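You operate a simulated robot arm through the tools that you are given. There is no shell and no other tool.

You run a simulated robot arm. Do the job below in one go: nothing can be reset, and whatever is moved stays where it is left.

TASK
Put the pink pot on top of the grey box on the long table. Take the black pot on the top of the low cabinet and put it away on the fourth shelf from the bottom of the orange rack. Open the bag drawer, fetch the red bag from the floor of the bag drawer and set it on the top of the tall cabinet, then shut the drawer. Take the yellow bracket and put it on the shelf under the vise table. Put the pot marked "clips" from the vise table on top of the teal box there and the pot marked "nuts" on the top of the tall cabinet. Any order will do. Set down upright: pink pot, black pot, red bag, yellow bracket.
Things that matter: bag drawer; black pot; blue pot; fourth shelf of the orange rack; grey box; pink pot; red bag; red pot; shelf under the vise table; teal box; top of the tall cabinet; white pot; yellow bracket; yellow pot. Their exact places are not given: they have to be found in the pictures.

It is judged by the outcome, as a careful person would: the job done as asked, and still so three seconds after it is handed in. It fails if anything else is knocked over, pushed out of place, dropped, spilled or broken.

THE ROBOT
A 7-joint arm with a fingered hand on a trunk, on a base that moves. Base frame: it is fixed to the floor where the robot stands at the start and does not move with it; the origin is under the middle of the robot, x ahead of it, y to its left, z up; the surface under the hand at the start is at about z = 98. Readings come in cm, rad, newtons and seconds.
With the tool pointing down near the work surface it reaches from about 34 to 72 cm from the robot's upright axis, wherever it stands. Its first joint turns from -1.204 to 3.002 rad. Places, roughly: bag drawer [-20, -320, 30]; black pot [25, -200, 100]; blue pot, red pot, white pot, yellow pot [-100, -300, 75]; fourth shelf of the orange rack [60, 20, 140]; grey box (15x10x8 cm) [-130, 60, 80]; red bag (24x12x20 cm) [-30, -320, 20]; shelf under the vise table [-90, -320, 20]; teal box (15x10x8 cm) [-110, -350, 80]; top of the tall cabinet [70, -470, 100]; yellow bracket (11x6x8 cm) [-100, -350, 80]. Payload 3.4 kg.
The TCP is the grasp point between the finger pads, 2.5 cm short of the fingertips. In the tool frame z runs along the fingers and y along their closing line. The gripper opens to 8.8 cm; its body begins 2.9 cm behind the TCP. The gripper is a hand of 4 fingers: y runs from the thumb to the fingers, the wrist lies at [-1.3, -9.7, -16.2] in the tool frame, and closing takes about 1.5 s.
Orientation is that of the tool frame in the base frame, as a unit quaternion [w, x, y, z]. With the fingers straight down and the wrist toward the robot, the tool's x, y and z point along [0, 1, 0], [1, 0, 0] and [0, 0, -1] of the base frame.

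THE INTERFACE
- The arm moves only by the tool arm_command. Its argument "series" is a list that holds one entry, the list of rows, each a list of 7 numbers: the shift along the base's x, y, z in units of 100 mm (1.0 is 100 mm), then the turn, a rotation vector about the base's x, y, z in units of 45 degrees (1.0 is 45 degrees), then the opening, from 0 (shut) to 1 (fully open). In form: [[[x, y, z, wx, wy, wz, gripper], ...]]. A call has 1 to 20 rows; each row is the pose to reach, as a shift and turn from the pose commanded when the call began. A call with a number of a shift or a turn outside -1 to 1 is refused whole. Rows are played at 5 a second. More than 5 cm and 0.15 rad between two rows, or a gripper value outside its range, and nothing of the call is played. A pose out of reach is approached as far as the arm can. The call stops where the force on the tool passes 40 N (or 10 N more than at its start, if that is more) or the arm is blocked; 0.2 s more then pass. Each finger travels about 10.8 cm/s and halts on what it meets, pressing with about 22 N; the grip force reading is that of the motor and also rises with nothing between the fingers. The clock runs only during rows and for 0.2 s after the last one: add rows that repeat a pose to give the fingers time. It gives the time, the measured TCP pose, the force on the tool (base axes), the opening and the grip force at its end, in the units of the frame above (readings bear some noise), with the torque about the TCP (base axes, N m) and any sound that the robot's microphone picked up.
- Cameras (640 x 400 px; columns grow to the right, rows downward): "scene" is now at [14.35, -0.75, 150.3]; the picture's right is [-0.21, -0.98, -0.00], its down [-0.33, 0.07, -0.94] and it looks along [0.92, -0.20, -0.33] (base axes); focal length 294 px, centre (320, 200). "wrist" rides on the gripper at [6.4, -8.3, -9.8] in the tool frame; the picture's right is [-0.62, 0.37, -0.69], its down [-0.71, -0.63, 0.30] and it looks along [-0.32, 0.68, 0.65] (tool axes); focal length 265 px, centre (320, 200).
- snapshot(camera): a new picture of that camera. No time passes.
- move_column(by): slides the trunk up (or, below 0, down) by that many cm; the arm and the scene camera ride with it, the base frame stays. It gives what a move gives, with no picture.
- steer(legs): drives the robot by 1 to 6 legs, each [ahead, left, turn to the left] in cm, cm and rad, along the robot's own axes; the way and the turn of a leg run together, so that a leg with both is an arc; at most 150 cm and 3.142 rad a leg. The arm and the cameras ride along, it lands a little off, and it stops where it bumps. It gives what a move gives.
- set_grasp(shape): the hand has 4 fingers and takes this shape, open, in about a second: jaw (thumb against the fingers, like two jaws); tri (thumb and two fingers); tip (a fingertip pinch); poke (one finger out to press); point (the index stretched); flat (the hand flat); cup (the hand cupped); fist (a fist). The gripper value then closes the fingers along that shape, each until it touches; the sizes above hold for jaw. It gives what a move gives, with no picture.
- aim_head(pan, tilt): turns the head with the scene camera to pan (to the left, within 1.501 rad either way) and tilt (down, from -0.506 to 1.204), counted from straight ahead of the robot. It gives what a move gives.
- probe_pixels(camera, pixels): for up to 12 pixels [column, row] of the newest picture of that camera ("zoom" is the newest enlarged one), the place [x, y, z] in the base frame of the surface seen there, good to about 0.2 cm, but the place of the scene camera against the robot may be out by one fixed shift of up to 1.8 cm in any direction. No time passes.
- zoom(camera, box): a new picture of the part [left, top, right, bottom] of that camera's present view, enlarged. No time passes.
- job_done(): hands the job in; it is judged then, once.

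Unless the task says otherwise, let go and move clear before handing in.

The tools are called after ">>>" by a JSON object that holds its "name" and its "arguments". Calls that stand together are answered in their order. arm_command: Moves the arm, as the interface text tells. Its arguments: {"type":"object","properties":{"series":{"type":"array"}},"required":["series"]} The other tools are called the same way: move_column (by) moves the trunk up or down; set_grasp (shape) gives the hand a shape; steer (legs) drives the base; aim_head (pan, tilt) turns the head that bears the scene camera; snapshot (camera) takes a picture; probe_pixels (camera, pixels) gives the place of the surface under pixels of a picture; zoom (camera, box) takes an enlarged picture of a part of a camera's view; job_done () hands the job in.

At the start:

```text
clock: 0.0
ee_pos: [52.12, -16.89, 114.87]
tcp_rot: [0.0, 0.707, 0.707, 0.0]
wrist_force: [-0.3, -0.8, 0.1]
ft_torque: [0.02, -0.01, 0.0]
finger_gap: 8.77
grip_force: 0.0
shape: jaw
trunk travel left (down, up): [-77.5, 6.5]
robot x, y, heading: [0.23, -0.29, 0.001]
head pan, tilt (commanded): [-0.211, 0.339]
```

scene: 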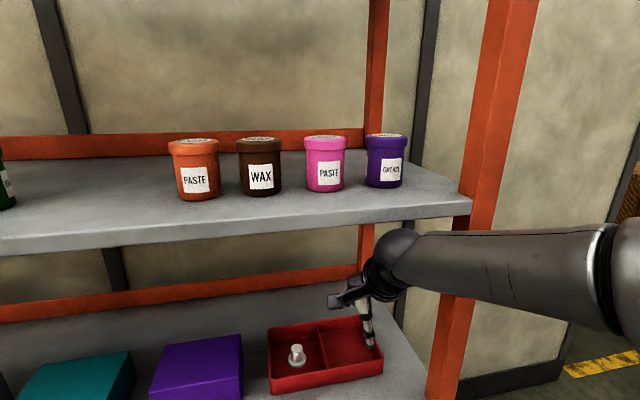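
wrist: 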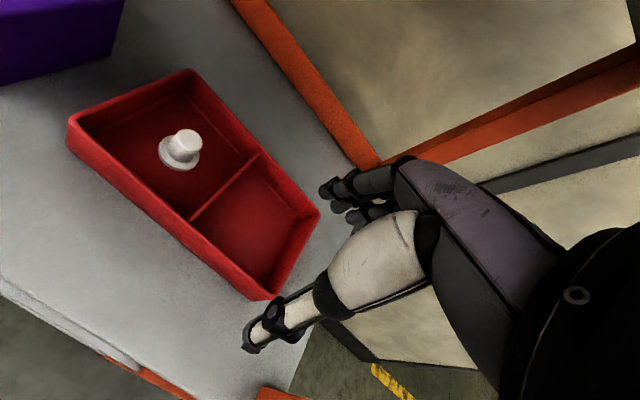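

The first picture shows the orange rack with a row of pots (pink one at pixel 325,163) and a lower shelf with boxes and a red tray. I'll probe key points on the rack before looking around.

>>> {"name": "probe_pixels", "arguments": {"camera": "scene", "pixels": [[325, 165], [324, 189], [325, 138], [385, 160], [262, 165], [195, 165], [300, 215], [460, 205], [320, 345], [200, 370], [60, 215], [5, 180]]}}

>>> {"name": "aim_head", "arguments": {"pan": 0.6, "tilt": 0.3}}

>>> {"name": "snapshot", "arguments": {"camera": "scene"}}

```text
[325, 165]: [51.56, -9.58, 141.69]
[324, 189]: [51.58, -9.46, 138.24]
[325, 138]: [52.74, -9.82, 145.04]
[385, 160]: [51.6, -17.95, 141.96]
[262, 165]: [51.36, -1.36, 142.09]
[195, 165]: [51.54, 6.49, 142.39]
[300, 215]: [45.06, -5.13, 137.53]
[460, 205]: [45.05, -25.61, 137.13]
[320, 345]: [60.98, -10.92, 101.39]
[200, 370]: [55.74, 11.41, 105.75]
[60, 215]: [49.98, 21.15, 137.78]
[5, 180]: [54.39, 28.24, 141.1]
```

```text
clock: 1.1
ee_pos: [52.2, -17.0, 114.92]
tcp_rot: [0.001, 0.707, 0.707, 0.001]
wrist_force: [-1.0, -0.8, -0.3]
ft_torque: [0.01, -0.02, -0.02]
finger_gap: 8.74
grip_force: 0.0
shape: jaw
trunk travel left (down, up): [-77.5, 6.5]
robot x, y, heading: [-0.17, 0.2, -0.001]
head pan, tilt (commanded): [0.6, 0.3]
```

```text
taken
```

scene: 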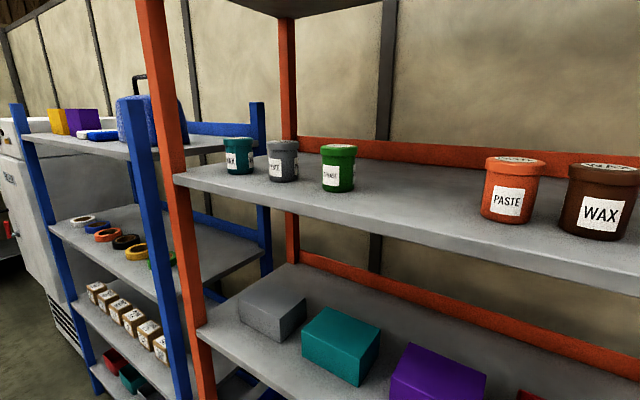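

The rack's shelf at z≈137.5 carries seven pots and there is a gap around y≈14 and another shelf above. I'll look down at the rack to count shelves, then to other directions.

>>> {"name": "aim_head", "arguments": {"pan": 0.0, "tilt": 0.9}}

>>> {"name": "snapshot", "arguments": {"camera": "scene"}}

>>> {"name": "aim_head", "arguments": {"pan": 1.5, "tilt": 0.3}}

>>> {"name": "snapshot", "arguments": {"camera": "scene"}}

>>> {"name": "aim_head", "arguments": {"pan": -1.0, "tilt": 0.3}}

>>> {"name": "snapshot", "arguments": {"camera": "scene"}}

>>> {"name": "aim_head", "arguments": {"pan": -1.5, "tilt": 0.3}}

>>> {"name": "snapshot", "arguments": {"camera": "scene"}}

```text
clock: 2.1
ee_pos: [52.12, -16.95, 115.04]
tcp_rot: [0.0, 0.707, 0.707, 0.0]
wrist_force: [-0.6, 0.3, -0.6]
ft_torque: [-0.02, -0.01, -0.01]
finger_gap: 8.75
grip_force: 0.0
shape: jaw
trunk travel left (down, up): [-77.5, 6.5]
robot x, y, heading: [-0.06, 0.11, -0.0]
head pan, tilt (commanded): [0.0, 0.901]
```

```text
taken
```

scene: 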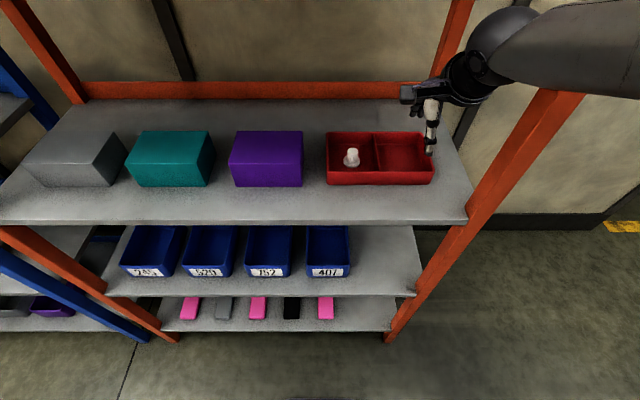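

```text
clock: 3.7
ee_pos: [52.09, -16.98, 114.97]
tcp_rot: [-0.001, 0.707, 0.707, 0.0]
wrist_force: [0.7, -0.2, 0.4]
ft_torque: [-0.01, 0.0, 0.0]
finger_gap: 8.76
grip_force: 0.2
shape: jaw
trunk travel left (down, up): [-77.5, 6.5]
robot x, y, heading: [-0.04, -0.0, 0.002]
head pan, tilt (commanded): [1.499, 0.3]
```

```text
taken
```

scene: 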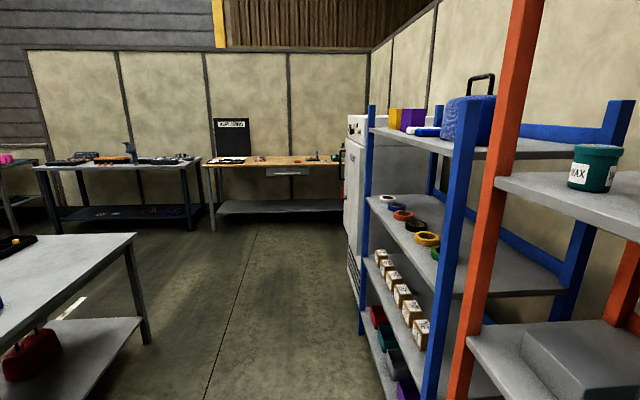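

```text
clock: 6.0
ee_pos: [52.21, -16.96, 115.06]
tcp_rot: [0.0, 0.707, 0.707, 0.0]
wrist_force: [-0.4, 0.1, -0.7]
ft_torque: [0.02, -0.03, -0.01]
finger_gap: 8.76
grip_force: 0.0
shape: jaw
trunk travel left (down, up): [-77.5, 6.5]
robot x, y, heading: [0.04, -0.08, -0.0]
head pan, tilt (commanded): [-1.0, 0.3]
```

```text
taken
```

scene: 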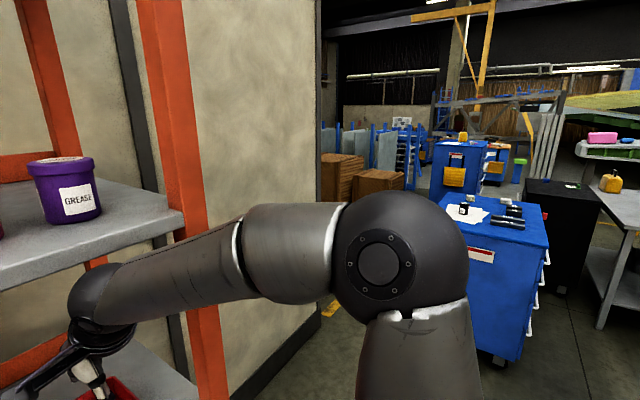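

```text
clock: 6.9
ee_pos: [52.16, -17.02, 115.09]
tcp_rot: [0.0, 0.707, 0.707, 0.001]
wrist_force: [-0.1, 0.0, 0.5]
ft_torque: [-0.01, 0.02, 0.0]
finger_gap: 8.77
grip_force: 0.0
shape: jaw
trunk travel left (down, up): [-77.5, 6.5]
robot x, y, heading: [0.3, -0.14, -0.002]
head pan, tilt (commanded): [-1.499, 0.3]
```

```text
taken
```

scene: 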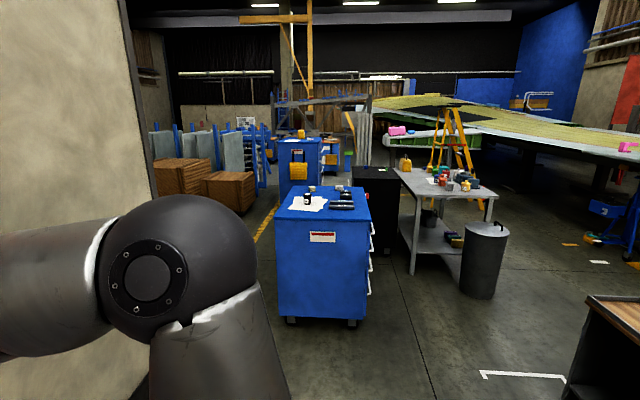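

Shelves counted: pink/grey bars (1st), blue bins (2nd), boxes and tray (3rd), pots (4th, z≈137.5). The blue cart at pixel (325,250) is the low cabinet, the vise table is at (445,190). I'll zoom in on those.

>>> {"name": "zoom", "arguments": {"camera": "scene", "box": [260, 120, 400, 220]}}

>>> {"name": "probe_pixels", "arguments": {"camera": "scene", "pixels": [[345, 187], [307, 200], [340, 206], [280, 215], [368, 218], [302, 188], [357, 190], [378, 172], [298, 172], [445, 185], [415, 272], [300, 135]]}}

>>> {"name": "zoom", "arguments": {"camera": "scene", "box": [380, 100, 520, 200]}}

>>> {"name": "zoom", "arguments": {"camera": "scene", "box": [380, 190, 520, 290]}}

```text
4.00 times, centred on (330, 170) of scene
```

zoom: 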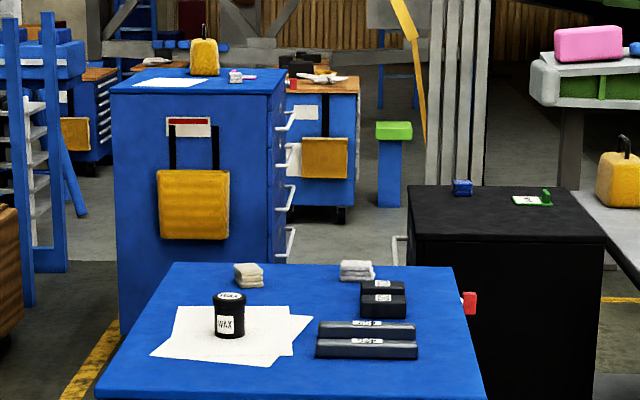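

```text
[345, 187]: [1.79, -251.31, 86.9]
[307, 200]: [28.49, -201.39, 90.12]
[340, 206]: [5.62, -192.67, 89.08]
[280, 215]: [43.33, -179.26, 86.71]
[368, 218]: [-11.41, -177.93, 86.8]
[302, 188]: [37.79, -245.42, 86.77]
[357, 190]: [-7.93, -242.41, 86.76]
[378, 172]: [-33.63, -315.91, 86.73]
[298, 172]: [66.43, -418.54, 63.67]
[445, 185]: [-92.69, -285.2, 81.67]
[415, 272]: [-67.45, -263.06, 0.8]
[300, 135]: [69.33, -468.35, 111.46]
```

```text
4.00 times, centred on (450, 150) of scene
```

zoom: 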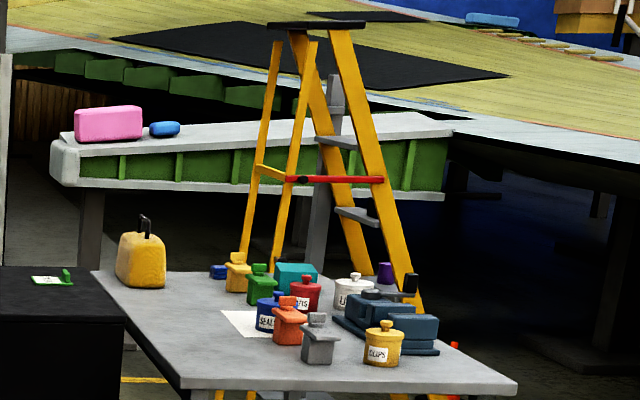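

```text
4.00 times, centred on (450, 240) of scene
```

zoom: 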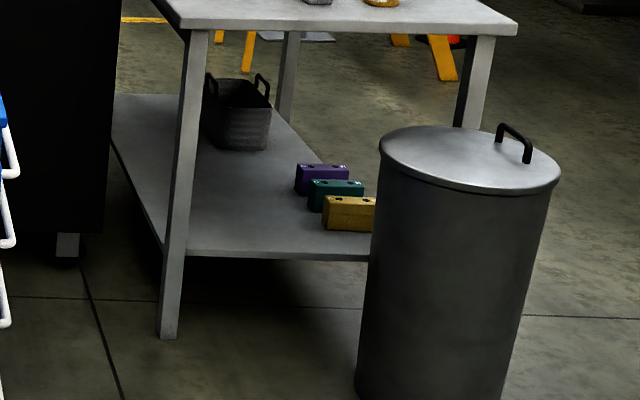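

The zooms show a black WAX pot on the low cabinet, and on the vise table blue, red, white and yellow lidded pots (yellow reads CLIPS), four brackets, a teal box and a vise. Next I calibrate the scene camera against the wrist camera using the red tray, which both see.

>>> {"name": "aim_head", "arguments": {"pan": -0.1, "tilt": 0.6}}

>>> {"name": "snapshot", "arguments": {"camera": "scene"}}

>>> {"name": "snapshot", "arguments": {"camera": "wrist"}}

```text
clock: 8.5
ee_pos: [52.2, -16.84, 114.94]
tcp_rot: [0.0, 0.707, 0.707, 0.0]
wrist_force: [0.2, 0.9, 0.3]
ft_torque: [0.01, 0.01, 0.0]
finger_gap: 8.79
grip_force: 0.0
shape: jaw
trunk travel left (down, up): [-77.5, 6.5]
robot x, y, heading: [-0.11, 0.02, 0.004]
head pan, tilt (commanded): [-0.099, 0.6]
```

```text
taken
```

scene: 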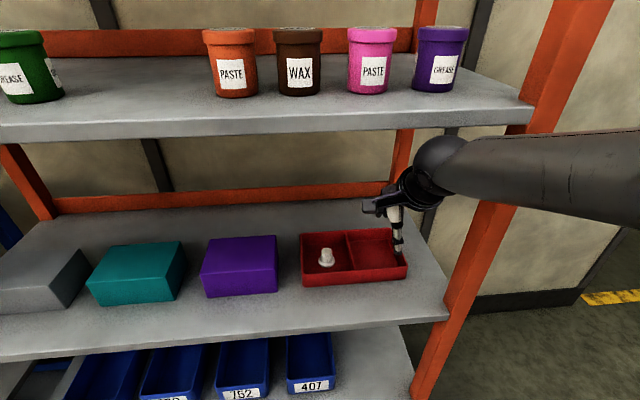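

```text
taken
```

wrist: 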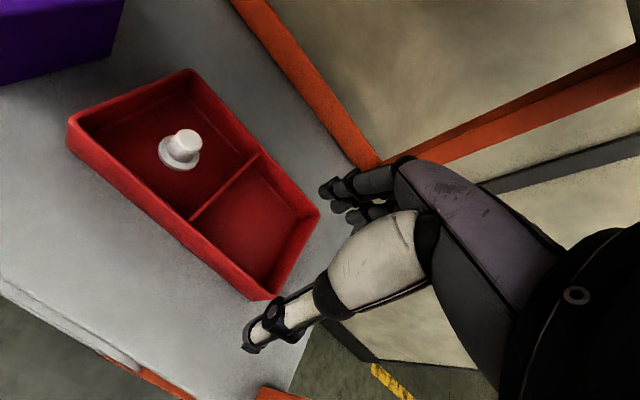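

The knob in the tray (scene 326,252; wrist 188,138) and the tray corners appear in both views. I'll probe them in both.

>>> {"name": "probe_pixels", "arguments": {"camera": "scene", "pixels": [[326, 250], [304, 266], [302, 234], [250, 240], [420, 290], [372, 60], [372, 33], [372, 90], [437, 35], [298, 35], [300, 100], [240, 255]]}}

>>> {"name": "probe_pixels", "arguments": {"camera": "wrist", "pixels": [[186, 136], [74, 138], [188, 73], [70, 180], [310, 340], [255, 290], [120, 10], [170, 300]]}}

```text
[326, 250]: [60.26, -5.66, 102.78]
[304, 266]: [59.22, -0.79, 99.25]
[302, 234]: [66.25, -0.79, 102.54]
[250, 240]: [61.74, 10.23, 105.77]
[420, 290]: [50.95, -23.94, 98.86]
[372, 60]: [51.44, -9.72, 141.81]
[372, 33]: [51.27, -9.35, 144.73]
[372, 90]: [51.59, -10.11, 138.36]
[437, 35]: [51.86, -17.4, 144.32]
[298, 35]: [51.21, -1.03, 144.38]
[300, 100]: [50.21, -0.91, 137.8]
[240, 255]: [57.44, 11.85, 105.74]
```

```text
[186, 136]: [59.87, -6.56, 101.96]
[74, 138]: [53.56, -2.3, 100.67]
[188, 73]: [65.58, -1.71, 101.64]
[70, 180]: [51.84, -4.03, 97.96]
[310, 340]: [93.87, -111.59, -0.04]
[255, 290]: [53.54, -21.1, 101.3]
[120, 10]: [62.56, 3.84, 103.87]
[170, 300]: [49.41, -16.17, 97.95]
```

The wrist camera and scene camera differ by about (-0.6, -0.9, -0.9) cm, so I have the scene correction. Now I look at the pot row with the upper shelf in view.

>>> {"name": "aim_head", "arguments": {"pan": -0.15, "tilt": 0.0}}

>>> {"name": "snapshot", "arguments": {"camera": "scene"}}

>>> {"name": "zoom", "arguments": {"camera": "scene", "box": [200, 200, 480, 375]}}

```text
clock: 9.5
ee_pos: [52.14, -16.97, 115.06]
tcp_rot: [0.0, 0.708, 0.707, 0.0]
wrist_force: [-0.4, 0.7, 0.1]
ft_torque: [0.0, 0.03, -0.01]
finger_gap: 8.77
grip_force: 0.1
shape: jaw
trunk travel left (down, up): [-77.5, 6.5]
robot x, y, heading: [0.2, -0.12, 0.002]
head pan, tilt (commanded): [-0.15, 0.0]
```

```text
taken
```

scene: 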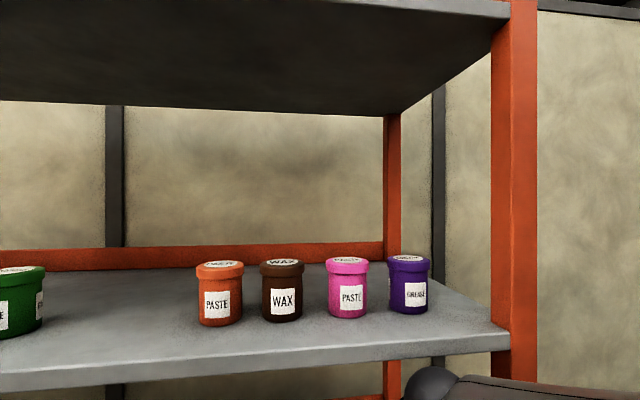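

```text
2.29 times, centred on (340, 288) of scene
```

zoom: 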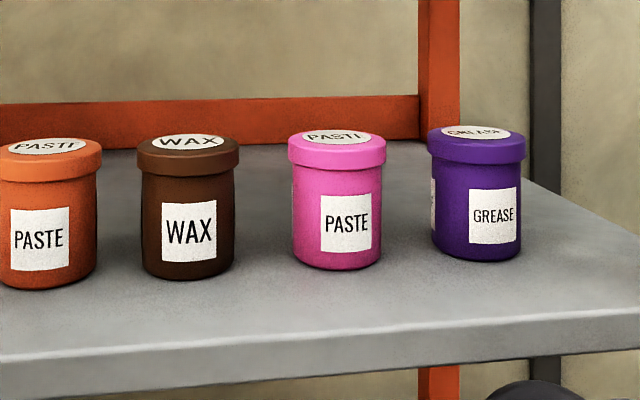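

>>> {"name": "probe_pixels", "arguments": {"camera": "zoom", "pixels": [[337, 137], [305, 138], [372, 136], [337, 130], [345, 143], [290, 155], [385, 155], [296, 220], [378, 220], [337, 266], [475, 131], [190, 143]]}}

>>> {"name": "probe_pixels", "arguments": {"camera": "scene", "pixels": [[300, 60], [480, 20], [400, 2], [250, 98], [10, 385], [300, 370], [520, 200], [395, 200], [250, 285], [20, 272]]}}

```text
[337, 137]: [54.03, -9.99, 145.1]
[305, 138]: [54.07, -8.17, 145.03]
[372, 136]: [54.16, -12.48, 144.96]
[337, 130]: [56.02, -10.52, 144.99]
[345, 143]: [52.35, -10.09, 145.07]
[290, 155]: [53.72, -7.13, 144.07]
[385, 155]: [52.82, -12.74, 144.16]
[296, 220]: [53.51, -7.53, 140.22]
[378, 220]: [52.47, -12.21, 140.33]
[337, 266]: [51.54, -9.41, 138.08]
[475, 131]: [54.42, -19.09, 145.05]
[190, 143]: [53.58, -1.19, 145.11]
```

```text
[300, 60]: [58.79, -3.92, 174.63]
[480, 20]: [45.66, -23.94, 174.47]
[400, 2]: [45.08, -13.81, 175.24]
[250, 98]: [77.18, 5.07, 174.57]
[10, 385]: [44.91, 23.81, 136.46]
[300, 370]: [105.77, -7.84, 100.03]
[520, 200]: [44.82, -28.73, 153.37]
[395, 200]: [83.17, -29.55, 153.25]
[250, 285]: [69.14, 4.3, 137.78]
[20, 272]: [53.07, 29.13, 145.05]
```

Pink pot lid centre is about (53.4, -11.0, 144.2) after correction, shelf top ≈136.9, upper shelf underside ≈173.6. Before backing out of the rack I check what is behind and to the left.

>>> {"name": "aim_head", "arguments": {"pan": 1.5, "tilt": 0.5}}

>>> {"name": "snapshot", "arguments": {"camera": "scene"}}

>>> {"name": "probe_pixels", "arguments": {"camera": "scene", "pixels": [[140, 180], [100, 190], [30, 195], [5, 250], [145, 290], [60, 270], [20, 185], [250, 390], [360, 390]]}}

>>> {"name": "aim_head", "arguments": {"pan": -1.5, "tilt": 0.7}}

>>> {"name": "snapshot", "arguments": {"camera": "scene"}}

```text
clock: 11.2
ee_pos: [52.14, -17.04, 115.01]
tcp_rot: [0.0, 0.708, 0.707, 0.0]
wrist_force: [-0.1, 0.1, 0.1]
ft_torque: [0.0, 0.04, 0.02]
finger_gap: 8.75
grip_force: 0.1
shape: jaw
trunk travel left (down, up): [-77.5, 6.5]
robot x, y, heading: [-0.07, 0.02, 0.001]
head pan, tilt (commanded): [1.499, 0.499]
```

```text
taken
```

scene: 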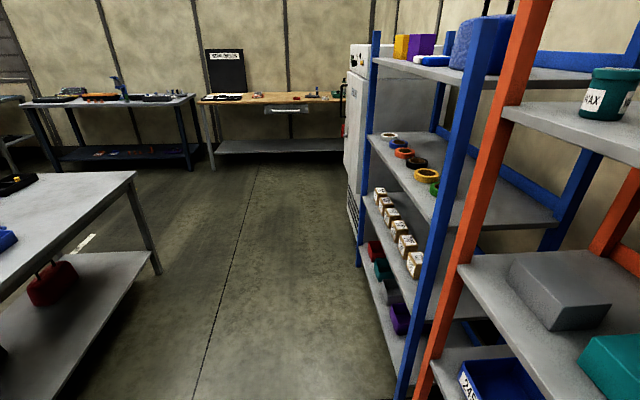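

```text
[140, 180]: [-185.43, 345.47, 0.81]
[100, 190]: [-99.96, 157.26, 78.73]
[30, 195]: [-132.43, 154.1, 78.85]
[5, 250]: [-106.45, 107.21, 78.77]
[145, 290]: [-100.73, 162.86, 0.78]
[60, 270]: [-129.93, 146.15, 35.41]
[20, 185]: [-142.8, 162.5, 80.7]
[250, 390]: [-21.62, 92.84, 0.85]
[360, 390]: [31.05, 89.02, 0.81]
```

```text
clock: 13.8
ee_pos: [52.04, -17.01, 114.93]
tcp_rot: [0.0, 0.707, 0.707, 0.0]
wrist_force: [0.5, -0.8, 0.8]
ft_torque: [-0.04, 0.05, -0.04]
finger_gap: 8.76
grip_force: 0.0
shape: jaw
trunk travel left (down, up): [-77.5, 6.5]
robot x, y, heading: [0.11, -0.01, 0.002]
head pan, tilt (commanded): [-1.499, 0.7]
```

```text
taken
```

scene: 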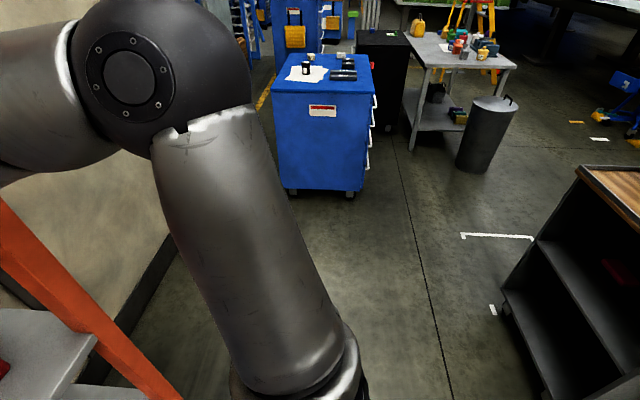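

A dark cart stands at the lower right (pixel 590,260) and the long table edge is near x≈-97. I'll probe those obstacles and the floor space, then back off 25 cm.

>>> {"name": "probe_pixels", "arguments": {"camera": "scene", "pixels": [[578, 170], [636, 215], [505, 300], [590, 395], [630, 170], [485, 170], [465, 165], [410, 148], [378, 190], [285, 190], [540, 240], [400, 60]]}}

>>> {"name": "steer", "arguments": {"legs": [[-25, 0, 0]]}}

```text
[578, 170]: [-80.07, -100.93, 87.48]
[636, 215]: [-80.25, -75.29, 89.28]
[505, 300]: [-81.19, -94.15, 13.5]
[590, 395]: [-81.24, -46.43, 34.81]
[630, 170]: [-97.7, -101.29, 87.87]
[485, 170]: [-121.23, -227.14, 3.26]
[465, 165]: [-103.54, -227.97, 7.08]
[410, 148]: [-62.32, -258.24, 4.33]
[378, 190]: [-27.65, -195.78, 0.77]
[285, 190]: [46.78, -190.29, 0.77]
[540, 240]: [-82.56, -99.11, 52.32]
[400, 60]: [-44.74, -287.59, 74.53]
```

```text
clock: 15.6
ee_pos: [27.15, -16.97, 115.0]
tcp_rot: [0.0, 0.707, 0.707, -0.001]
wrist_force: [0.4, 0.3, -0.3]
ft_torque: [-0.02, -0.03, 0.01]
finger_gap: 8.76
grip_force: 0.2
shape: jaw
trunk travel left (down, up): [-77.5, 6.5]
robot x, y, heading: [-24.92, -0.14, 0.003]
head pan, tilt (commanded): [-1.499, 0.7]
```

Backed out cleanly (TCP at x≈27). Now I raise the trunk fully and lift the arm above the fourth shelf.

>>> {"name": "move_column", "arguments": {"by": 6.4}}

>>> {"name": "arm_command", "arguments": {"series": [[[0, 0, 0.4, 0, 0, 0, 1], [0, 0, 0.8, 0, 0, 0, 1], [0, 0, 1, 0, 0, 0, 1]]]}}

>>> {"name": "arm_command", "arguments": {"series": [[[0, 0, 0.4, 0, 0, 0, 1], [0, 0, 0.8, 0, 0, 0, 1], [0, 0, 1, 0, 0, 0, 1]]]}}

>>> {"name": "arm_command", "arguments": {"series": [[[0, 0, 0.3, 0, 0, 0, 1], [0, 0, 0.6, 0, 0, 0, 1], [0, 0, 0.86, 0, 0, 0, 1], [0, 0, 0.86, 0, 0, 0, 1]]]}}

>>> {"name": "snapshot", "arguments": {"camera": "wrist"}}

```text
clock: 16.6
ee_pos: [27.22, -16.97, 121.42]
tcp_rot: [0.0, 0.707, 0.707, 0.0]
wrist_force: [-0.3, -0.2, 0.4]
ft_torque: [-0.01, -0.03, 0.01]
finger_gap: 8.76
grip_force: 0.0
shape: jaw
trunk travel left (down, up): [-83.9, 0.1]
robot x, y, heading: [-25.07, -0.16, 0.0]
head pan, tilt (commanded): [-1.499, 0.7]
```

```text
clock: 17.4
ee_pos: [27.14, -17.12, 131.64]
tcp_rot: [-0.001, 0.707, 0.707, 0.0]
wrist_force: [0.0, 0.7, -0.2]
ft_torque: [-0.03, -0.01, 0.02]
finger_gap: 8.74
grip_force: 0.1
shape: jaw
trunk travel left (down, up): [-83.9, 0.1]
robot x, y, heading: [-24.64, 0.19, -0.002]
head pan, tilt (commanded): [-1.499, 0.7]
```

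```text
clock: 18.2
ee_pos: [27.24, -16.75, 141.53]
tcp_rot: [0.0, 0.707, 0.707, 0.0]
wrist_force: [-0.3, 0.3, -0.2]
ft_torque: [0.01, 0.05, -0.02]
finger_gap: 8.75
grip_force: 0.1
shape: jaw
trunk travel left (down, up): [-83.9, 0.1]
robot x, y, heading: [-24.72, 0.34, 0.004]
head pan, tilt (commanded): [-1.499, 0.7]
```

```text
clock: 19.2
ee_pos: [27.24, -16.88, 150.25]
tcp_rot: [-0.001, 0.706, 0.708, -0.002]
wrist_force: [0.7, -0.9, 0.4]
ft_torque: [0.01, 0.02, 0.01]
finger_gap: 8.76
grip_force: 0.2
shape: jaw
trunk travel left (down, up): [-83.9, 0.1]
robot x, y, heading: [-24.65, 0.09, 0.001]
head pan, tilt (commanded): [-1.499, 0.7]
```

```text
taken
```

wrist: 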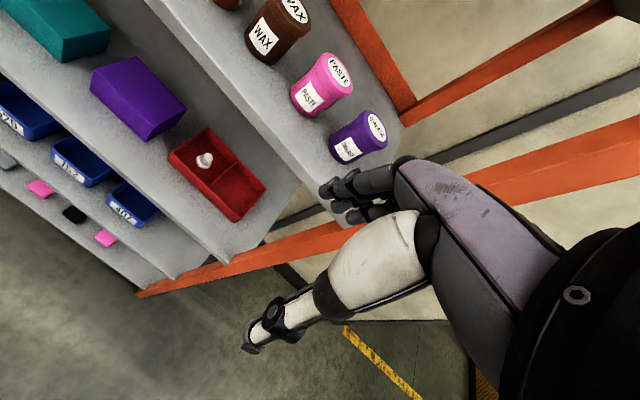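

The arm reached z=150 and the wrist camera sees the pots (pink lid at about pixel 338,70). I probe the lid precisely with the wrist camera.

>>> {"name": "probe_pixels", "arguments": {"camera": "wrist", "pixels": [[340, 72], [326, 60], [350, 88], [377, 127], [296, 12], [300, 150], [310, 95], [228, 60]]}}

>>> {"name": "aim_head", "arguments": {"pan": -0.2, "tilt": 0.15}}

>>> {"name": "snapshot", "arguments": {"camera": "scene"}}

```text
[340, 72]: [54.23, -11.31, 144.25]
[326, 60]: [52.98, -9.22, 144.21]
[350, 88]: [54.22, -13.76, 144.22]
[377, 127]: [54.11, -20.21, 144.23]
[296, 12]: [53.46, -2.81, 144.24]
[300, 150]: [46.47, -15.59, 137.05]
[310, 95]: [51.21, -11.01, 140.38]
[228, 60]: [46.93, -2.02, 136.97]
```

```text
clock: 20.7
ee_pos: [27.38, -17.0, 150.15]
tcp_rot: [0.0, 0.707, 0.708, 0.0]
wrist_force: [0.2, -0.1, 0.0]
ft_torque: [0.01, -0.01, 0.0]
finger_gap: 8.75
grip_force: 0.1
shape: jaw
trunk travel left (down, up): [-83.9, 0.1]
robot x, y, heading: [-24.88, -0.13, -0.002]
head pan, tilt (commanded): [-0.201, 0.15]
```

```text
taken
```

scene: 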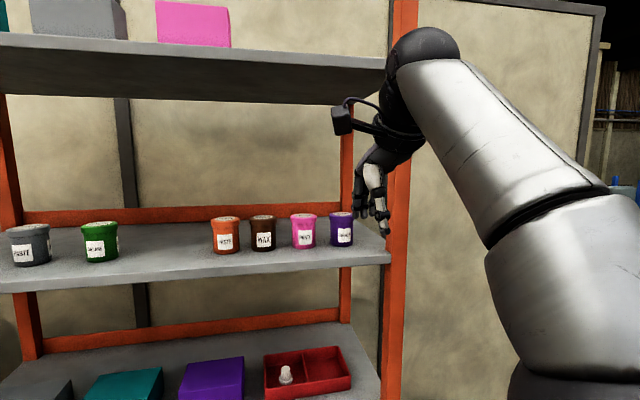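

Pink pot lid centre by wrist camera is about (53.7, -11.2, 144.2), shelf 137.0. I'll drive left 6 and forward 26 so the hand passes above the pots (fingertips ≈147.7), then check.

>>> {"name": "steer", "arguments": {"legs": [[0, 6, 0], [24, 0, 0]]}}

>>> {"name": "snapshot", "arguments": {"camera": "wrist"}}

>>> {"name": "snapshot", "arguments": {"camera": "scene"}}

```text
clock: 23.0
ee_pos: [51.53, -10.83, 150.27]
tcp_rot: [0.0, 0.707, 0.707, 0.001]
wrist_force: [0.0, -0.2, 0.3]
ft_torque: [0.01, 0.02, 0.01]
finger_gap: 8.79
grip_force: 0.1
shape: jaw
trunk travel left (down, up): [-83.9, 0.1]
robot x, y, heading: [-0.73, 5.86, 0.0]
head pan, tilt (commanded): [-0.201, 0.15]
```

```text
taken
```

wrist: 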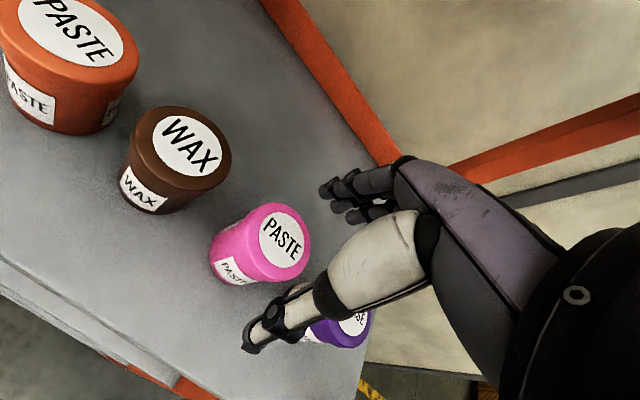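

```text
taken
```

scene: 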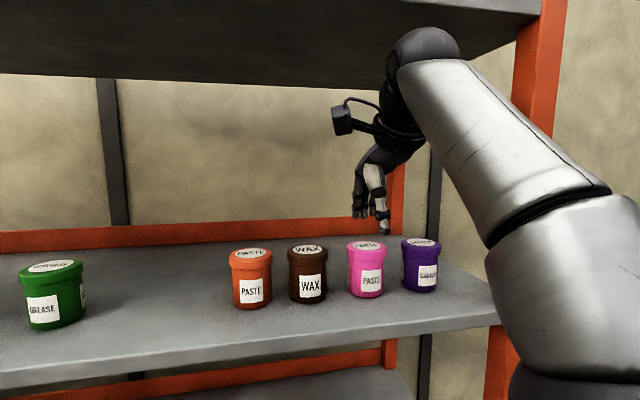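

The hand is above the pot row; the pink lid's label is centred about (283,240) in the wrist view. I probe its extents.

>>> {"name": "probe_pixels", "arguments": {"camera": "wrist", "pixels": [[283, 240], [272, 205], [305, 225], [300, 278], [250, 225], [260, 270], [262, 350], [345, 323], [190, 145], [225, 285]]}}

```text
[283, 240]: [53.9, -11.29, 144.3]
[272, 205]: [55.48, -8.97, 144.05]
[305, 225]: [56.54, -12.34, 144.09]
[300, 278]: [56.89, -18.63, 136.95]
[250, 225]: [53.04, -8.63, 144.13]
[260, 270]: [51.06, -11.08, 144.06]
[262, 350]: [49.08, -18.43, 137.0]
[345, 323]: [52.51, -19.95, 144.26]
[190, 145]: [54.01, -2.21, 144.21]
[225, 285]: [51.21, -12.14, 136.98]
```

Circle fit gives the pink pot's centre at (53.85, -11.2), radius 2.85. I shift the hand over it and descend partway, then look.

>>> {"name": "arm_command", "arguments": {"series": [[[0.12, -0.02, 0, 0, 0, 0, 1], [0.232, -0.037, 0, 0, 0, 0, 1], [0.232, -0.037, 0, 0, 0, 0, 1], [0.232, -0.037, -0.15, 0, 0, 0, 1], [0.232, -0.037, -0.3, 0, 0, 0, 1], [0.232, -0.037, -0.3, 0, 0, 0, 1]]]}}

>>> {"name": "snapshot", "arguments": {"camera": "wrist"}}

>>> {"name": "zoom", "arguments": {"camera": "scene", "box": [240, 20, 560, 320]}}

```text
clock: 24.4
ee_pos: [54.4, -11.45, 147.99]
tcp_rot: [-0.001, 0.706, 0.708, -0.001]
wrist_force: [0.1, -0.4, -0.7]
ft_torque: [0.03, -0.02, -0.04]
finger_gap: 8.76
grip_force: 0.2
shape: jaw
out of reach, approached as far as the arm can: row 1, 2, 3, 5, 6
trunk travel left (down, up): [-83.9, 0.1]
robot x, y, heading: [-0.77, 6.15, 0.002]
head pan, tilt (commanded): [-0.201, 0.15]
```

```text
taken
```

wrist: 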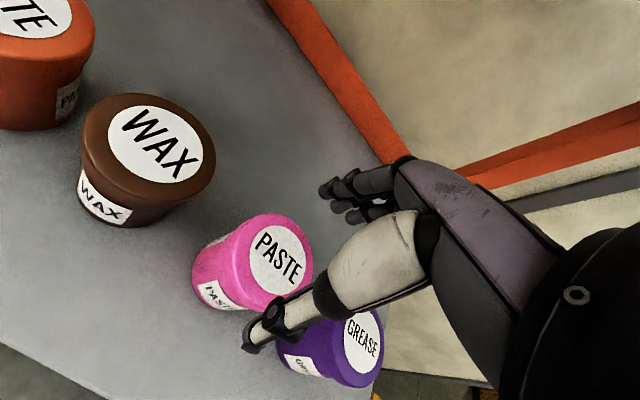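

```text
1.33 times, centred on (400, 170) of scene
```

zoom: 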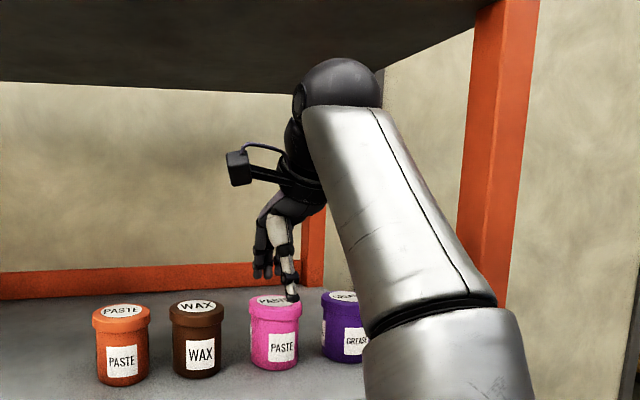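

The arm reported some rows out of reach and sits at (54.4, -11.45, 148.0). I'll issue a small corrective move to see how it responds.

>>> {"name": "arm_command", "arguments": {"series": [[[-0.03, 0.02, 0, 0, 0, 0, 1], [-0.03, 0.02, 0, 0, 0, 0, 1]]]}}

```text
clock: 25.0
ee_pos: [54.23, -11.09, 148.02]
tcp_rot: [-0.001, 0.706, 0.708, 0.001]
wrist_force: [-0.3, 0.2, 0.1]
ft_torque: [0.02, 0.0, -0.03]
finger_gap: 8.76
grip_force: 0.1
shape: jaw
trunk travel left (down, up): [-83.9, 0.1]
robot x, y, heading: [-0.6, 5.94, -0.001]
head pan, tilt (commanded): [-0.201, 0.15]
```

It responds normally now at (54.2, -11.1, 148.0). I align to the pot centre and descend in small steps.

>>> {"name": "arm_command", "arguments": {"series": [[[-0.035, -0.01, 0, 0, 0, 0, 1], [-0.035, -0.01, -0.15, 0, 0, 0, 1], [-0.035, -0.01, -0.3, 0, 0, 0, 1], [-0.035, -0.01, -0.3, 0, 0, 0, 1]]]}}

>>> {"name": "snapshot", "arguments": {"camera": "wrist"}}

>>> {"name": "zoom", "arguments": {"camera": "scene", "box": [240, 100, 480, 320]}}

```text
clock: 26.0
ee_pos: [55.5, -11.36, 146.78]
tcp_rot: [-0.001, 0.706, 0.708, 0.0]
wrist_force: [-0.4, 0.0, -0.7]
ft_torque: [0.02, 0.03, -0.03]
finger_gap: 8.74
grip_force: 0.1
shape: jaw
out of reach, approached as far as the arm can: row 1, 2, 3, 4
trunk travel left (down, up): [-83.9, 0.1]
robot x, y, heading: [-0.78, 5.91, 0.003]
head pan, tilt (commanded): [-0.201, 0.15]
```

```text
taken
```

wrist: 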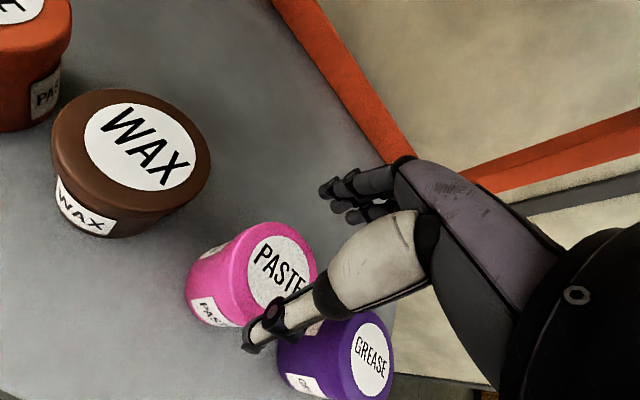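

```text
1.82 times, centred on (360, 210) of scene
```

zoom: 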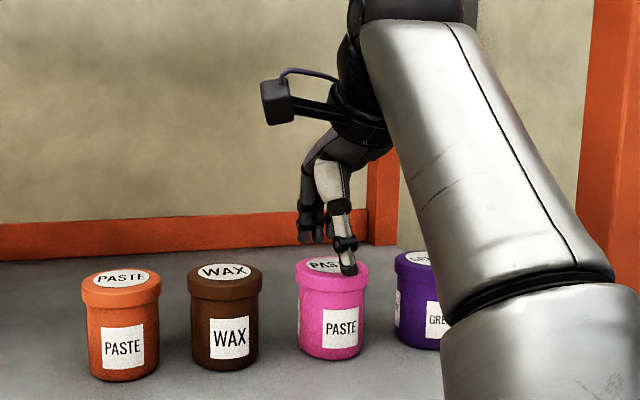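

The arm is at a kinematic limit here (it slides to +x as it lowers), so I raise it straight up a little, then back the base out to reconfigure with the elbow wide like before.

>>> {"name": "arm_command", "arguments": {"series": [[[0, 0, 0.1, 0, 0, 0, 1], [0, 0, 0.2, 0, 0, 0, 1], [0, 0, 0.3, 0, 0, 0, 1], [0, 0, 0.3, 0, 0, 0, 1]]]}}

```text
clock: 27.0
ee_pos: [54.39, -11.01, 148.17]
tcp_rot: [0.0, 0.707, 0.708, 0.0]
wrist_force: [0.2, 0.1, -0.4]
ft_torque: [-0.02, 0.01, 0.01]
finger_gap: 8.78
grip_force: 0.0
shape: jaw
out of reach, approached as far as the arm can: row 1, 2, 3, 4
trunk travel left (down, up): [-83.9, 0.1]
robot x, y, heading: [-0.7, 5.67, 0.003]
head pan, tilt (commanded): [-0.201, 0.15]
```

It slid back along the same limit curve to (54.4, -11.0, 148.2). I back the base out 25 cm so I can safely test which arm poses are comfortable at this height.

>>> {"name": "steer", "arguments": {"legs": [[-27, 0, 0]]}}

>>> {"name": "arm_command", "arguments": {"series": [[[-0.1, 0, 0, 0, 0, 0, 1], [-0.2, -0.03, 0.1, 0, 0, 0, 1], [-0.25, -0.05, 0.2, 0, 0, 0, 1], [-0.25, -0.05, 0.2, 0, 0, 0, 1]]]}}

>>> {"name": "aim_head", "arguments": {"pan": -0.7, "tilt": 0.3}}

>>> {"name": "snapshot", "arguments": {"camera": "scene"}}

```text
clock: 29.0
ee_pos: [26.94, -11.17, 148.12]
tcp_rot: [0.0, 0.708, 0.707, -0.001]
wrist_force: [-0.6, 0.8, 0.2]
ft_torque: [-0.02, 0.01, -0.01]
finger_gap: 8.79
grip_force: 0.1
shape: jaw
trunk travel left (down, up): [-83.9, 0.1]
robot x, y, heading: [-28.16, 5.94, -0.0]
head pan, tilt (commanded): [-0.201, 0.15]
```

```text
clock: 30.0
ee_pos: [24.45, -11.88, 150.11]
tcp_rot: [-0.001, 0.707, 0.708, 0.0]
wrist_force: [-0.5, 0.3, 0.0]
ft_torque: [-0.02, -0.03, 0.01]
finger_gap: 8.77
grip_force: 0.1
shape: jaw
out of reach, approached as far as the arm can: row 1, 2
trunk travel left (down, up): [-83.9, 0.1]
robot x, y, heading: [-28.08, 5.56, -0.003]
head pan, tilt (commanded): [-0.201, 0.15]
```

```text
clock: 30.9
ee_pos: [24.27, -11.7, 150.08]
tcp_rot: [-0.001, 0.707, 0.707, 0.0]
wrist_force: [-0.6, -0.3, -0.3]
ft_torque: [-0.01, 0.0, 0.01]
finger_gap: 8.77
grip_force: 0.1
shape: jaw
trunk travel left (down, up): [-83.9, 0.1]
robot x, y, heading: [-28.4, 5.89, -0.001]
head pan, tilt (commanded): [-0.7, 0.3]
```

```text
taken
```

scene: 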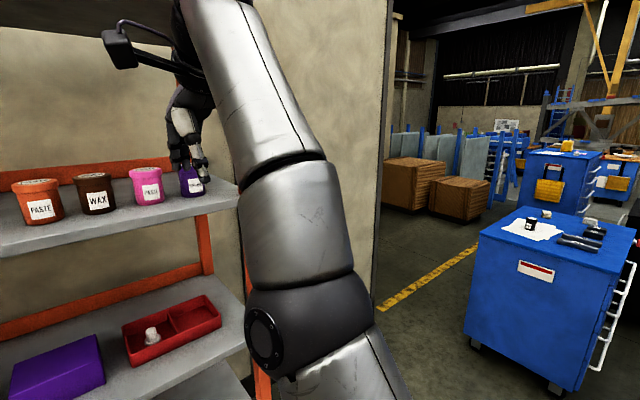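

The arm is now elbow-low in free space in front of the rack. I test lowering here to grasp height to see which poses it can hold.

>>> {"name": "arm_command", "arguments": {"series": [[[0, 0, -0.2, 0, 0, 0, 1], [0, 0, -0.4, 0, 0, 0, 1], [0, 0, -0.6, 0, 0, 0, 1], [0, 0, -0.85, 0, 0, 0, 1], [0, 0, -0.85, 0, 0, 0, 1]]]}}

>>> {"name": "snapshot", "arguments": {"camera": "scene"}}

```text
clock: 32.1
ee_pos: [28.72, -11.7, 146.16]
tcp_rot: [0.0, 0.707, 0.707, 0.0]
wrist_force: [-0.1, 0.1, -0.8]
ft_torque: [0.04, 0.0, -0.01]
finger_gap: 8.78
grip_force: 0.0
shape: jaw
out of reach, approached as far as the arm can: row 1, 2, 3, 4, 5
trunk travel left (down, up): [-83.9, 0.1]
robot x, y, heading: [-28.2, 5.52, -0.0]
head pan, tilt (commanded): [-0.7, 0.3]
```

```text
taken
```

scene: 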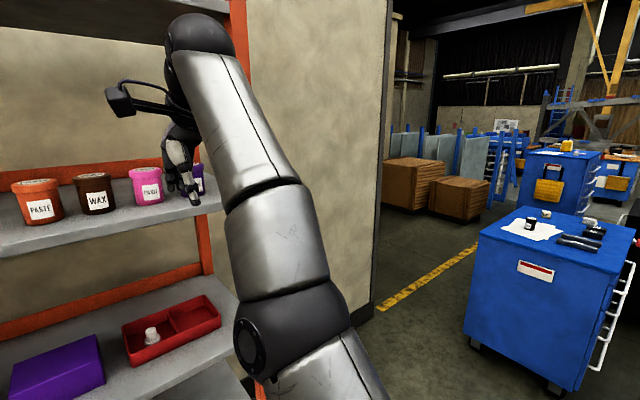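

The limit looks like wrist bend: closer in, the forearm is too steep. I'll test extending outward to about 63 cm from the robot, where it should be more comfortable, still short of the pots.

>>> {"name": "arm_command", "arguments": {"series": [[[0.2, 0, 0.1, 0, 0, 0, 1], [0.4, 0, 0.1, 0, 0, 0, 1], [0.6, 0, 0.1, 0, 0, 0, 1], [0.6, 0, 0, 0, 0, 0, 1], [0.6, 0, -0.2, 0, 0, 0, 1], [0.6, 0, -0.45, 0, 0, 0, 1], [0.6, 0, -0.45, 0, 0, 0, 1]]]}}

>>> {"name": "snapshot", "arguments": {"camera": "scene"}}

```text
clock: 33.7
ee_pos: [33.57, -11.88, 140.83]
tcp_rot: [0.001, 0.707, 0.707, 0.0]
wrist_force: [-0.5, 0.2, 1.2]
ft_torque: [-0.01, 0.01, 0.02]
finger_gap: 8.76
grip_force: 0.1
shape: jaw
out of reach, approached as far as the arm can: row 1, 2, 3, 4, 5, 6, 7
trunk travel left (down, up): [-83.9, 0.1]
robot x, y, heading: [-28.02, 6.24, -0.002]
head pan, tilt (commanded): [-0.7, 0.3]
```

```text
taken
```

scene: 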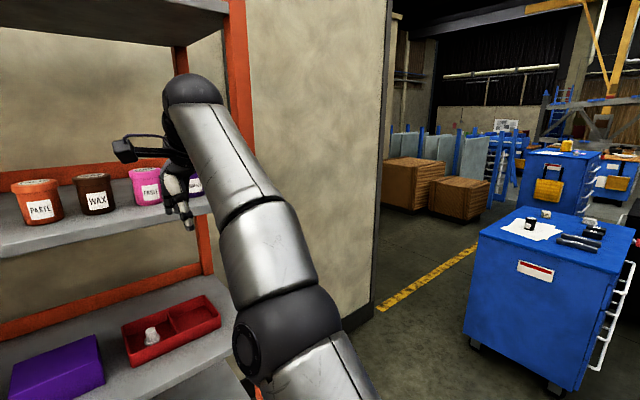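

The readings fit a sphere of ~61 cm about the shoulder: the arm is stretched straight and the solver is stuck there, so z≈150 was simply too high for that distance. I try a clear pull-in (toward the shoulder) to bend the elbow again.

>>> {"name": "arm_command", "arguments": {"series": [[[-0.3, 0, -0.25, 0, 0, 0, 1], [-0.6, 0, -0.5, 0, 0, 0, 1], [-0.9, 0, -0.75, 0, 0, 0, 1], [-0.9, 0, -0.75, 0, 0, 0, 1]]]}}

>>> {"name": "snapshot", "arguments": {"camera": "scene"}}

```text
clock: 34.7
ee_pos: [33.91, -13.04, 140.19]
tcp_rot: [0.0, 0.707, 0.707, 0.0]
wrist_force: [0.0, 0.3, -0.2]
ft_torque: [-0.01, 0.0, 0.0]
finger_gap: 8.76
grip_force: 0.1
shape: jaw
out of reach, approached as far as the arm can: row 1, 2, 3, 4
trunk travel left (down, up): [-83.9, 0.1]
robot x, y, heading: [-28.07, 6.06, -0.003]
head pan, tilt (commanded): [-0.7, 0.3]
```

```text
taken
```

scene: 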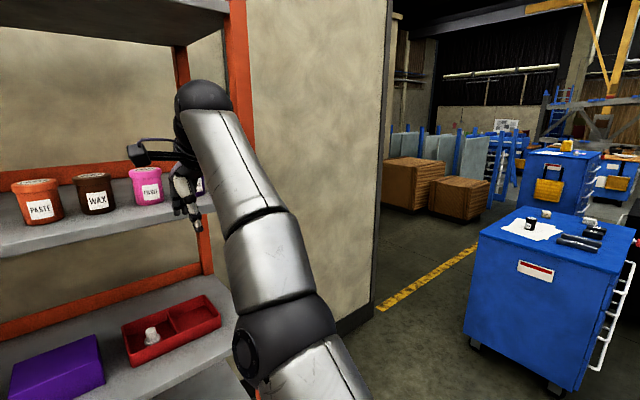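

Still on the sphere. Bending the elbow should swing the wrist to the left (+y), so I try a tangential move in +y in the free space in front of the shelf.

>>> {"name": "arm_command", "arguments": {"series": [[[-0.1, 0.3, -0.1, 0, 0, 0, 1], [-0.2, 0.6, -0.2, 0, 0, 0, 1], [-0.3, 0.9, -0.3, 0, 0, 0, 1], [-0.4, 1.0, -0.4, 0, 0, 0, 1], [-0.4, 1.0, -0.4, 0, 0, 0, 1]]]}}

>>> {"name": "snapshot", "arguments": {"camera": "scene"}}

```text
clock: 35.9
ee_pos: [34.13, -2.57, 139.42]
tcp_rot: [-0.001, 0.708, 0.707, 0.0]
wrist_force: [0.2, -0.7, 0.8]
ft_torque: [0.01, 0.0, 0.02]
finger_gap: 8.79
grip_force: 0.0
shape: jaw
out of reach, approached as far as the arm can: row 1, 2, 3, 4, 5
trunk travel left (down, up): [-83.9, 0.1]
robot x, y, heading: [-28.18, 5.58, 0.001]
head pan, tilt (commanded): [-0.7, 0.3]
```

```text
taken
```

scene: 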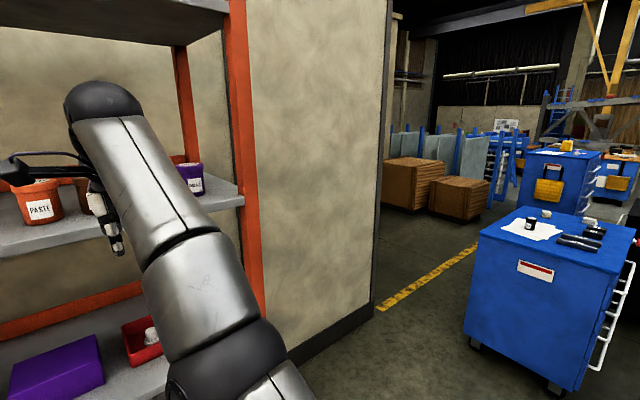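

Still no bend. I'll measure the arm itself with the scene camera (wrist ball, forearm, elbow ball, upper arm pixels) to understand its shape.

>>> {"name": "probe_pixels", "arguments": {"camera": "scene", "pixels": [[105, 105], [150, 180], [195, 270], [215, 350], [180, 395], [290, 395], [265, 380]]}}

>>> {"name": "aim_head", "arguments": {"pan": -1.2, "tilt": 0.9}}

>>> {"name": "snapshot", "arguments": {"camera": "scene"}}

```text
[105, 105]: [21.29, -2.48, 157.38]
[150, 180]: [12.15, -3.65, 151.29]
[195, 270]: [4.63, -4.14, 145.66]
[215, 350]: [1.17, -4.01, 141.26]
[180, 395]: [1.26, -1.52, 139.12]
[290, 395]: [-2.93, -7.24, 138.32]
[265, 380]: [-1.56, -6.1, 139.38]
```

```text
clock: 36.9
ee_pos: [34.15, -2.64, 139.51]
tcp_rot: [0.0, 0.706, 0.708, 0.0]
wrist_force: [-0.3, -0.1, -0.3]
ft_torque: [0.04, 0.03, 0.01]
finger_gap: 8.76
grip_force: 0.0
shape: jaw
trunk travel left (down, up): [-83.9, 0.1]
robot x, y, heading: [-28.31, 5.84, -0.004]
head pan, tilt (commanded): [-1.201, 0.901]
```

```text
taken
```

scene: 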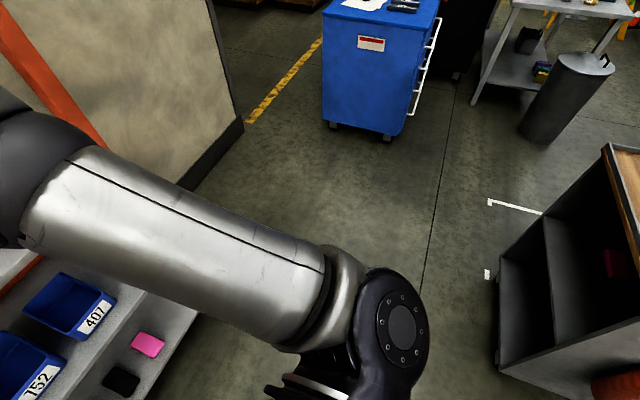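

>>> {"name": "probe_pixels", "arguments": {"camera": "scene", "pixels": [[402, 327], [345, 290], [300, 260], [200, 230], [120, 190], [40, 150], [330, 370], [320, 395]]}}

>>> {"name": "aim_head", "arguments": {"pan": -0.9, "tilt": 1.2}}

>>> {"name": "snapshot", "arguments": {"camera": "scene"}}

```text
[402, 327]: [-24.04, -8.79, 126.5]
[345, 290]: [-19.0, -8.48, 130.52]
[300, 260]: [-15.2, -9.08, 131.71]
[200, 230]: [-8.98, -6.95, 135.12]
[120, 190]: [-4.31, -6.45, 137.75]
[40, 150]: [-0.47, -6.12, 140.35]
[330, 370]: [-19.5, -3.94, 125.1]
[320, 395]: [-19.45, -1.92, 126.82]
```

```text
clock: 37.7
ee_pos: [33.99, -2.58, 139.42]
tcp_rot: [-0.001, 0.707, 0.707, -0.001]
wrist_force: [-0.3, -0.5, -0.6]
ft_torque: [0.0, 0.01, 0.07]
finger_gap: 8.77
grip_force: 0.1
shape: jaw
trunk travel left (down, up): [-83.9, 0.1]
robot x, y, heading: [-28.03, 6.05, 0.004]
head pan, tilt (commanded): [-0.901, 1.201]
```

```text
taken
```

scene: 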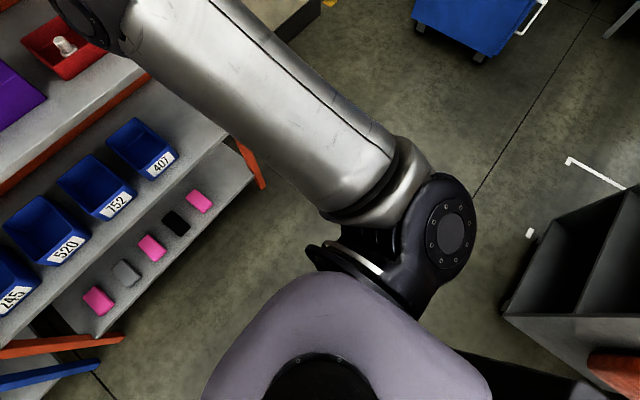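

The arm is essentially straight: shoulder ≈(-22,-5,121), elbow ≈(0,-5,136), wrist ≈(24,-4,156). I back off another 12 cm for room, then try upward-and-inward motion to let the elbow fold.

>>> {"name": "steer", "arguments": {"legs": [[-12, 0, 0]]}}

>>> {"name": "arm_command", "arguments": {"series": [[[-0.15, 0, 0.2, 0, 0, 0, 1], [-0.35, 0, 0.4, 0, 0, 0, 1], [-0.6, 0, 0.6, 0, 0, 0, 1], [-0.8, 0, 0.65, 0, 0, 0, 1], [-1, 0, 0.65, 0, 0, 0, 1], [-1, 0, 0.65, 0, 0, 0, 1]]]}}

```text
clock: 38.9
ee_pos: [22.26, -2.67, 139.32]
tcp_rot: [-0.001, 0.707, 0.707, 0.0]
wrist_force: [-0.1, -0.7, 0.0]
ft_torque: [-0.01, 0.04, -0.01]
finger_gap: 8.78
grip_force: 0.0
shape: jaw
trunk travel left (down, up): [-83.9, 0.1]
robot x, y, heading: [-40.22, 5.88, -0.0]
head pan, tilt (commanded): [-0.901, 1.201]
```

```text
clock: 40.3
ee_pos: [14.32, -2.42, 147.99]
tcp_rot: [-0.001, 0.706, 0.708, -0.001]
wrist_force: [0.1, 0.5, 0.0]
ft_torque: [0.0, -0.02, -0.01]
finger_gap: 8.74
grip_force: 0.0
shape: jaw
out of reach, approached as far as the arm can: row 3, 4, 5, 6
trunk travel left (down, up): [-83.9, 0.1]
robot x, y, heading: [-40.32, 5.81, 0.004]
head pan, tilt (commanded): [-0.901, 1.201]
```

Same sphere. Now I try the opposite: pure downward-tangential steps, then a plain drop, in the free space here.

>>> {"name": "arm_command", "arguments": {"series": [[[0.2, 0, -0.25, 0, 0, 0, 1], [0.35, 0, -0.45, 0, 0, 0, 1], [0.5, 0, -0.7, 0, 0, 0, 1], [0.5, 0, -1, 0, 0, 0, 1], [0.4, 0, -1, 0, 0, 0, 1], [0.2, 0, -1, 0, 0, 0, 1], [0, 0, -1, 0, 0, 0, 1], [0, 0, -1, 0, 0, 0, 1]]]}}

>>> {"name": "aim_head", "arguments": {"pan": -0.7, "tilt": 0.5}}

>>> {"name": "snapshot", "arguments": {"camera": "scene"}}

```text
clock: 42.1
ee_pos: [19.16, -1.52, 142.98]
tcp_rot: [-0.001, 0.708, 0.707, -0.001]
wrist_force: [-0.6, -0.7, 0.1]
ft_torque: [-0.01, 0.02, -0.02]
finger_gap: 8.79
grip_force: 0.1
shape: jaw
out of reach, approached as far as the arm can: row 1, 2, 3, 4, 5, 6, 7, 8
trunk travel left (down, up): [-83.9, 0.1]
robot x, y, heading: [-40.12, 5.65, 0.0]
head pan, tilt (commanded): [-0.901, 1.201]
```

```text
clock: 43.2
ee_pos: [19.15, -1.52, 143.12]
tcp_rot: [-0.001, 0.707, 0.707, -0.001]
wrist_force: [-0.2, 0.0, 0.2]
ft_torque: [-0.01, 0.0, 0.0]
finger_gap: 8.78
grip_force: 0.1
shape: jaw
trunk travel left (down, up): [-83.9, 0.1]
robot x, y, heading: [-40.2, 5.67, 0.002]
head pan, tilt (commanded): [-0.7, 0.499]
```

```text
taken
```

scene: 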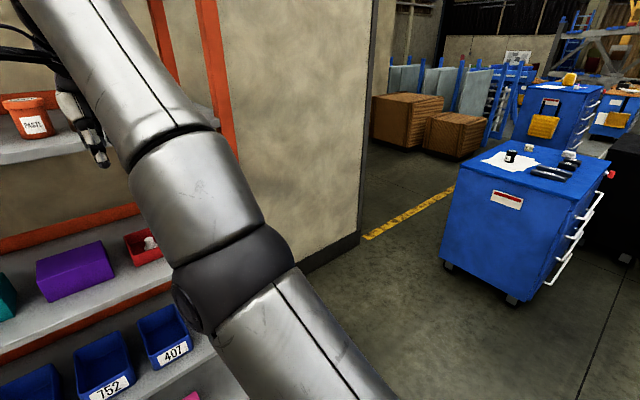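

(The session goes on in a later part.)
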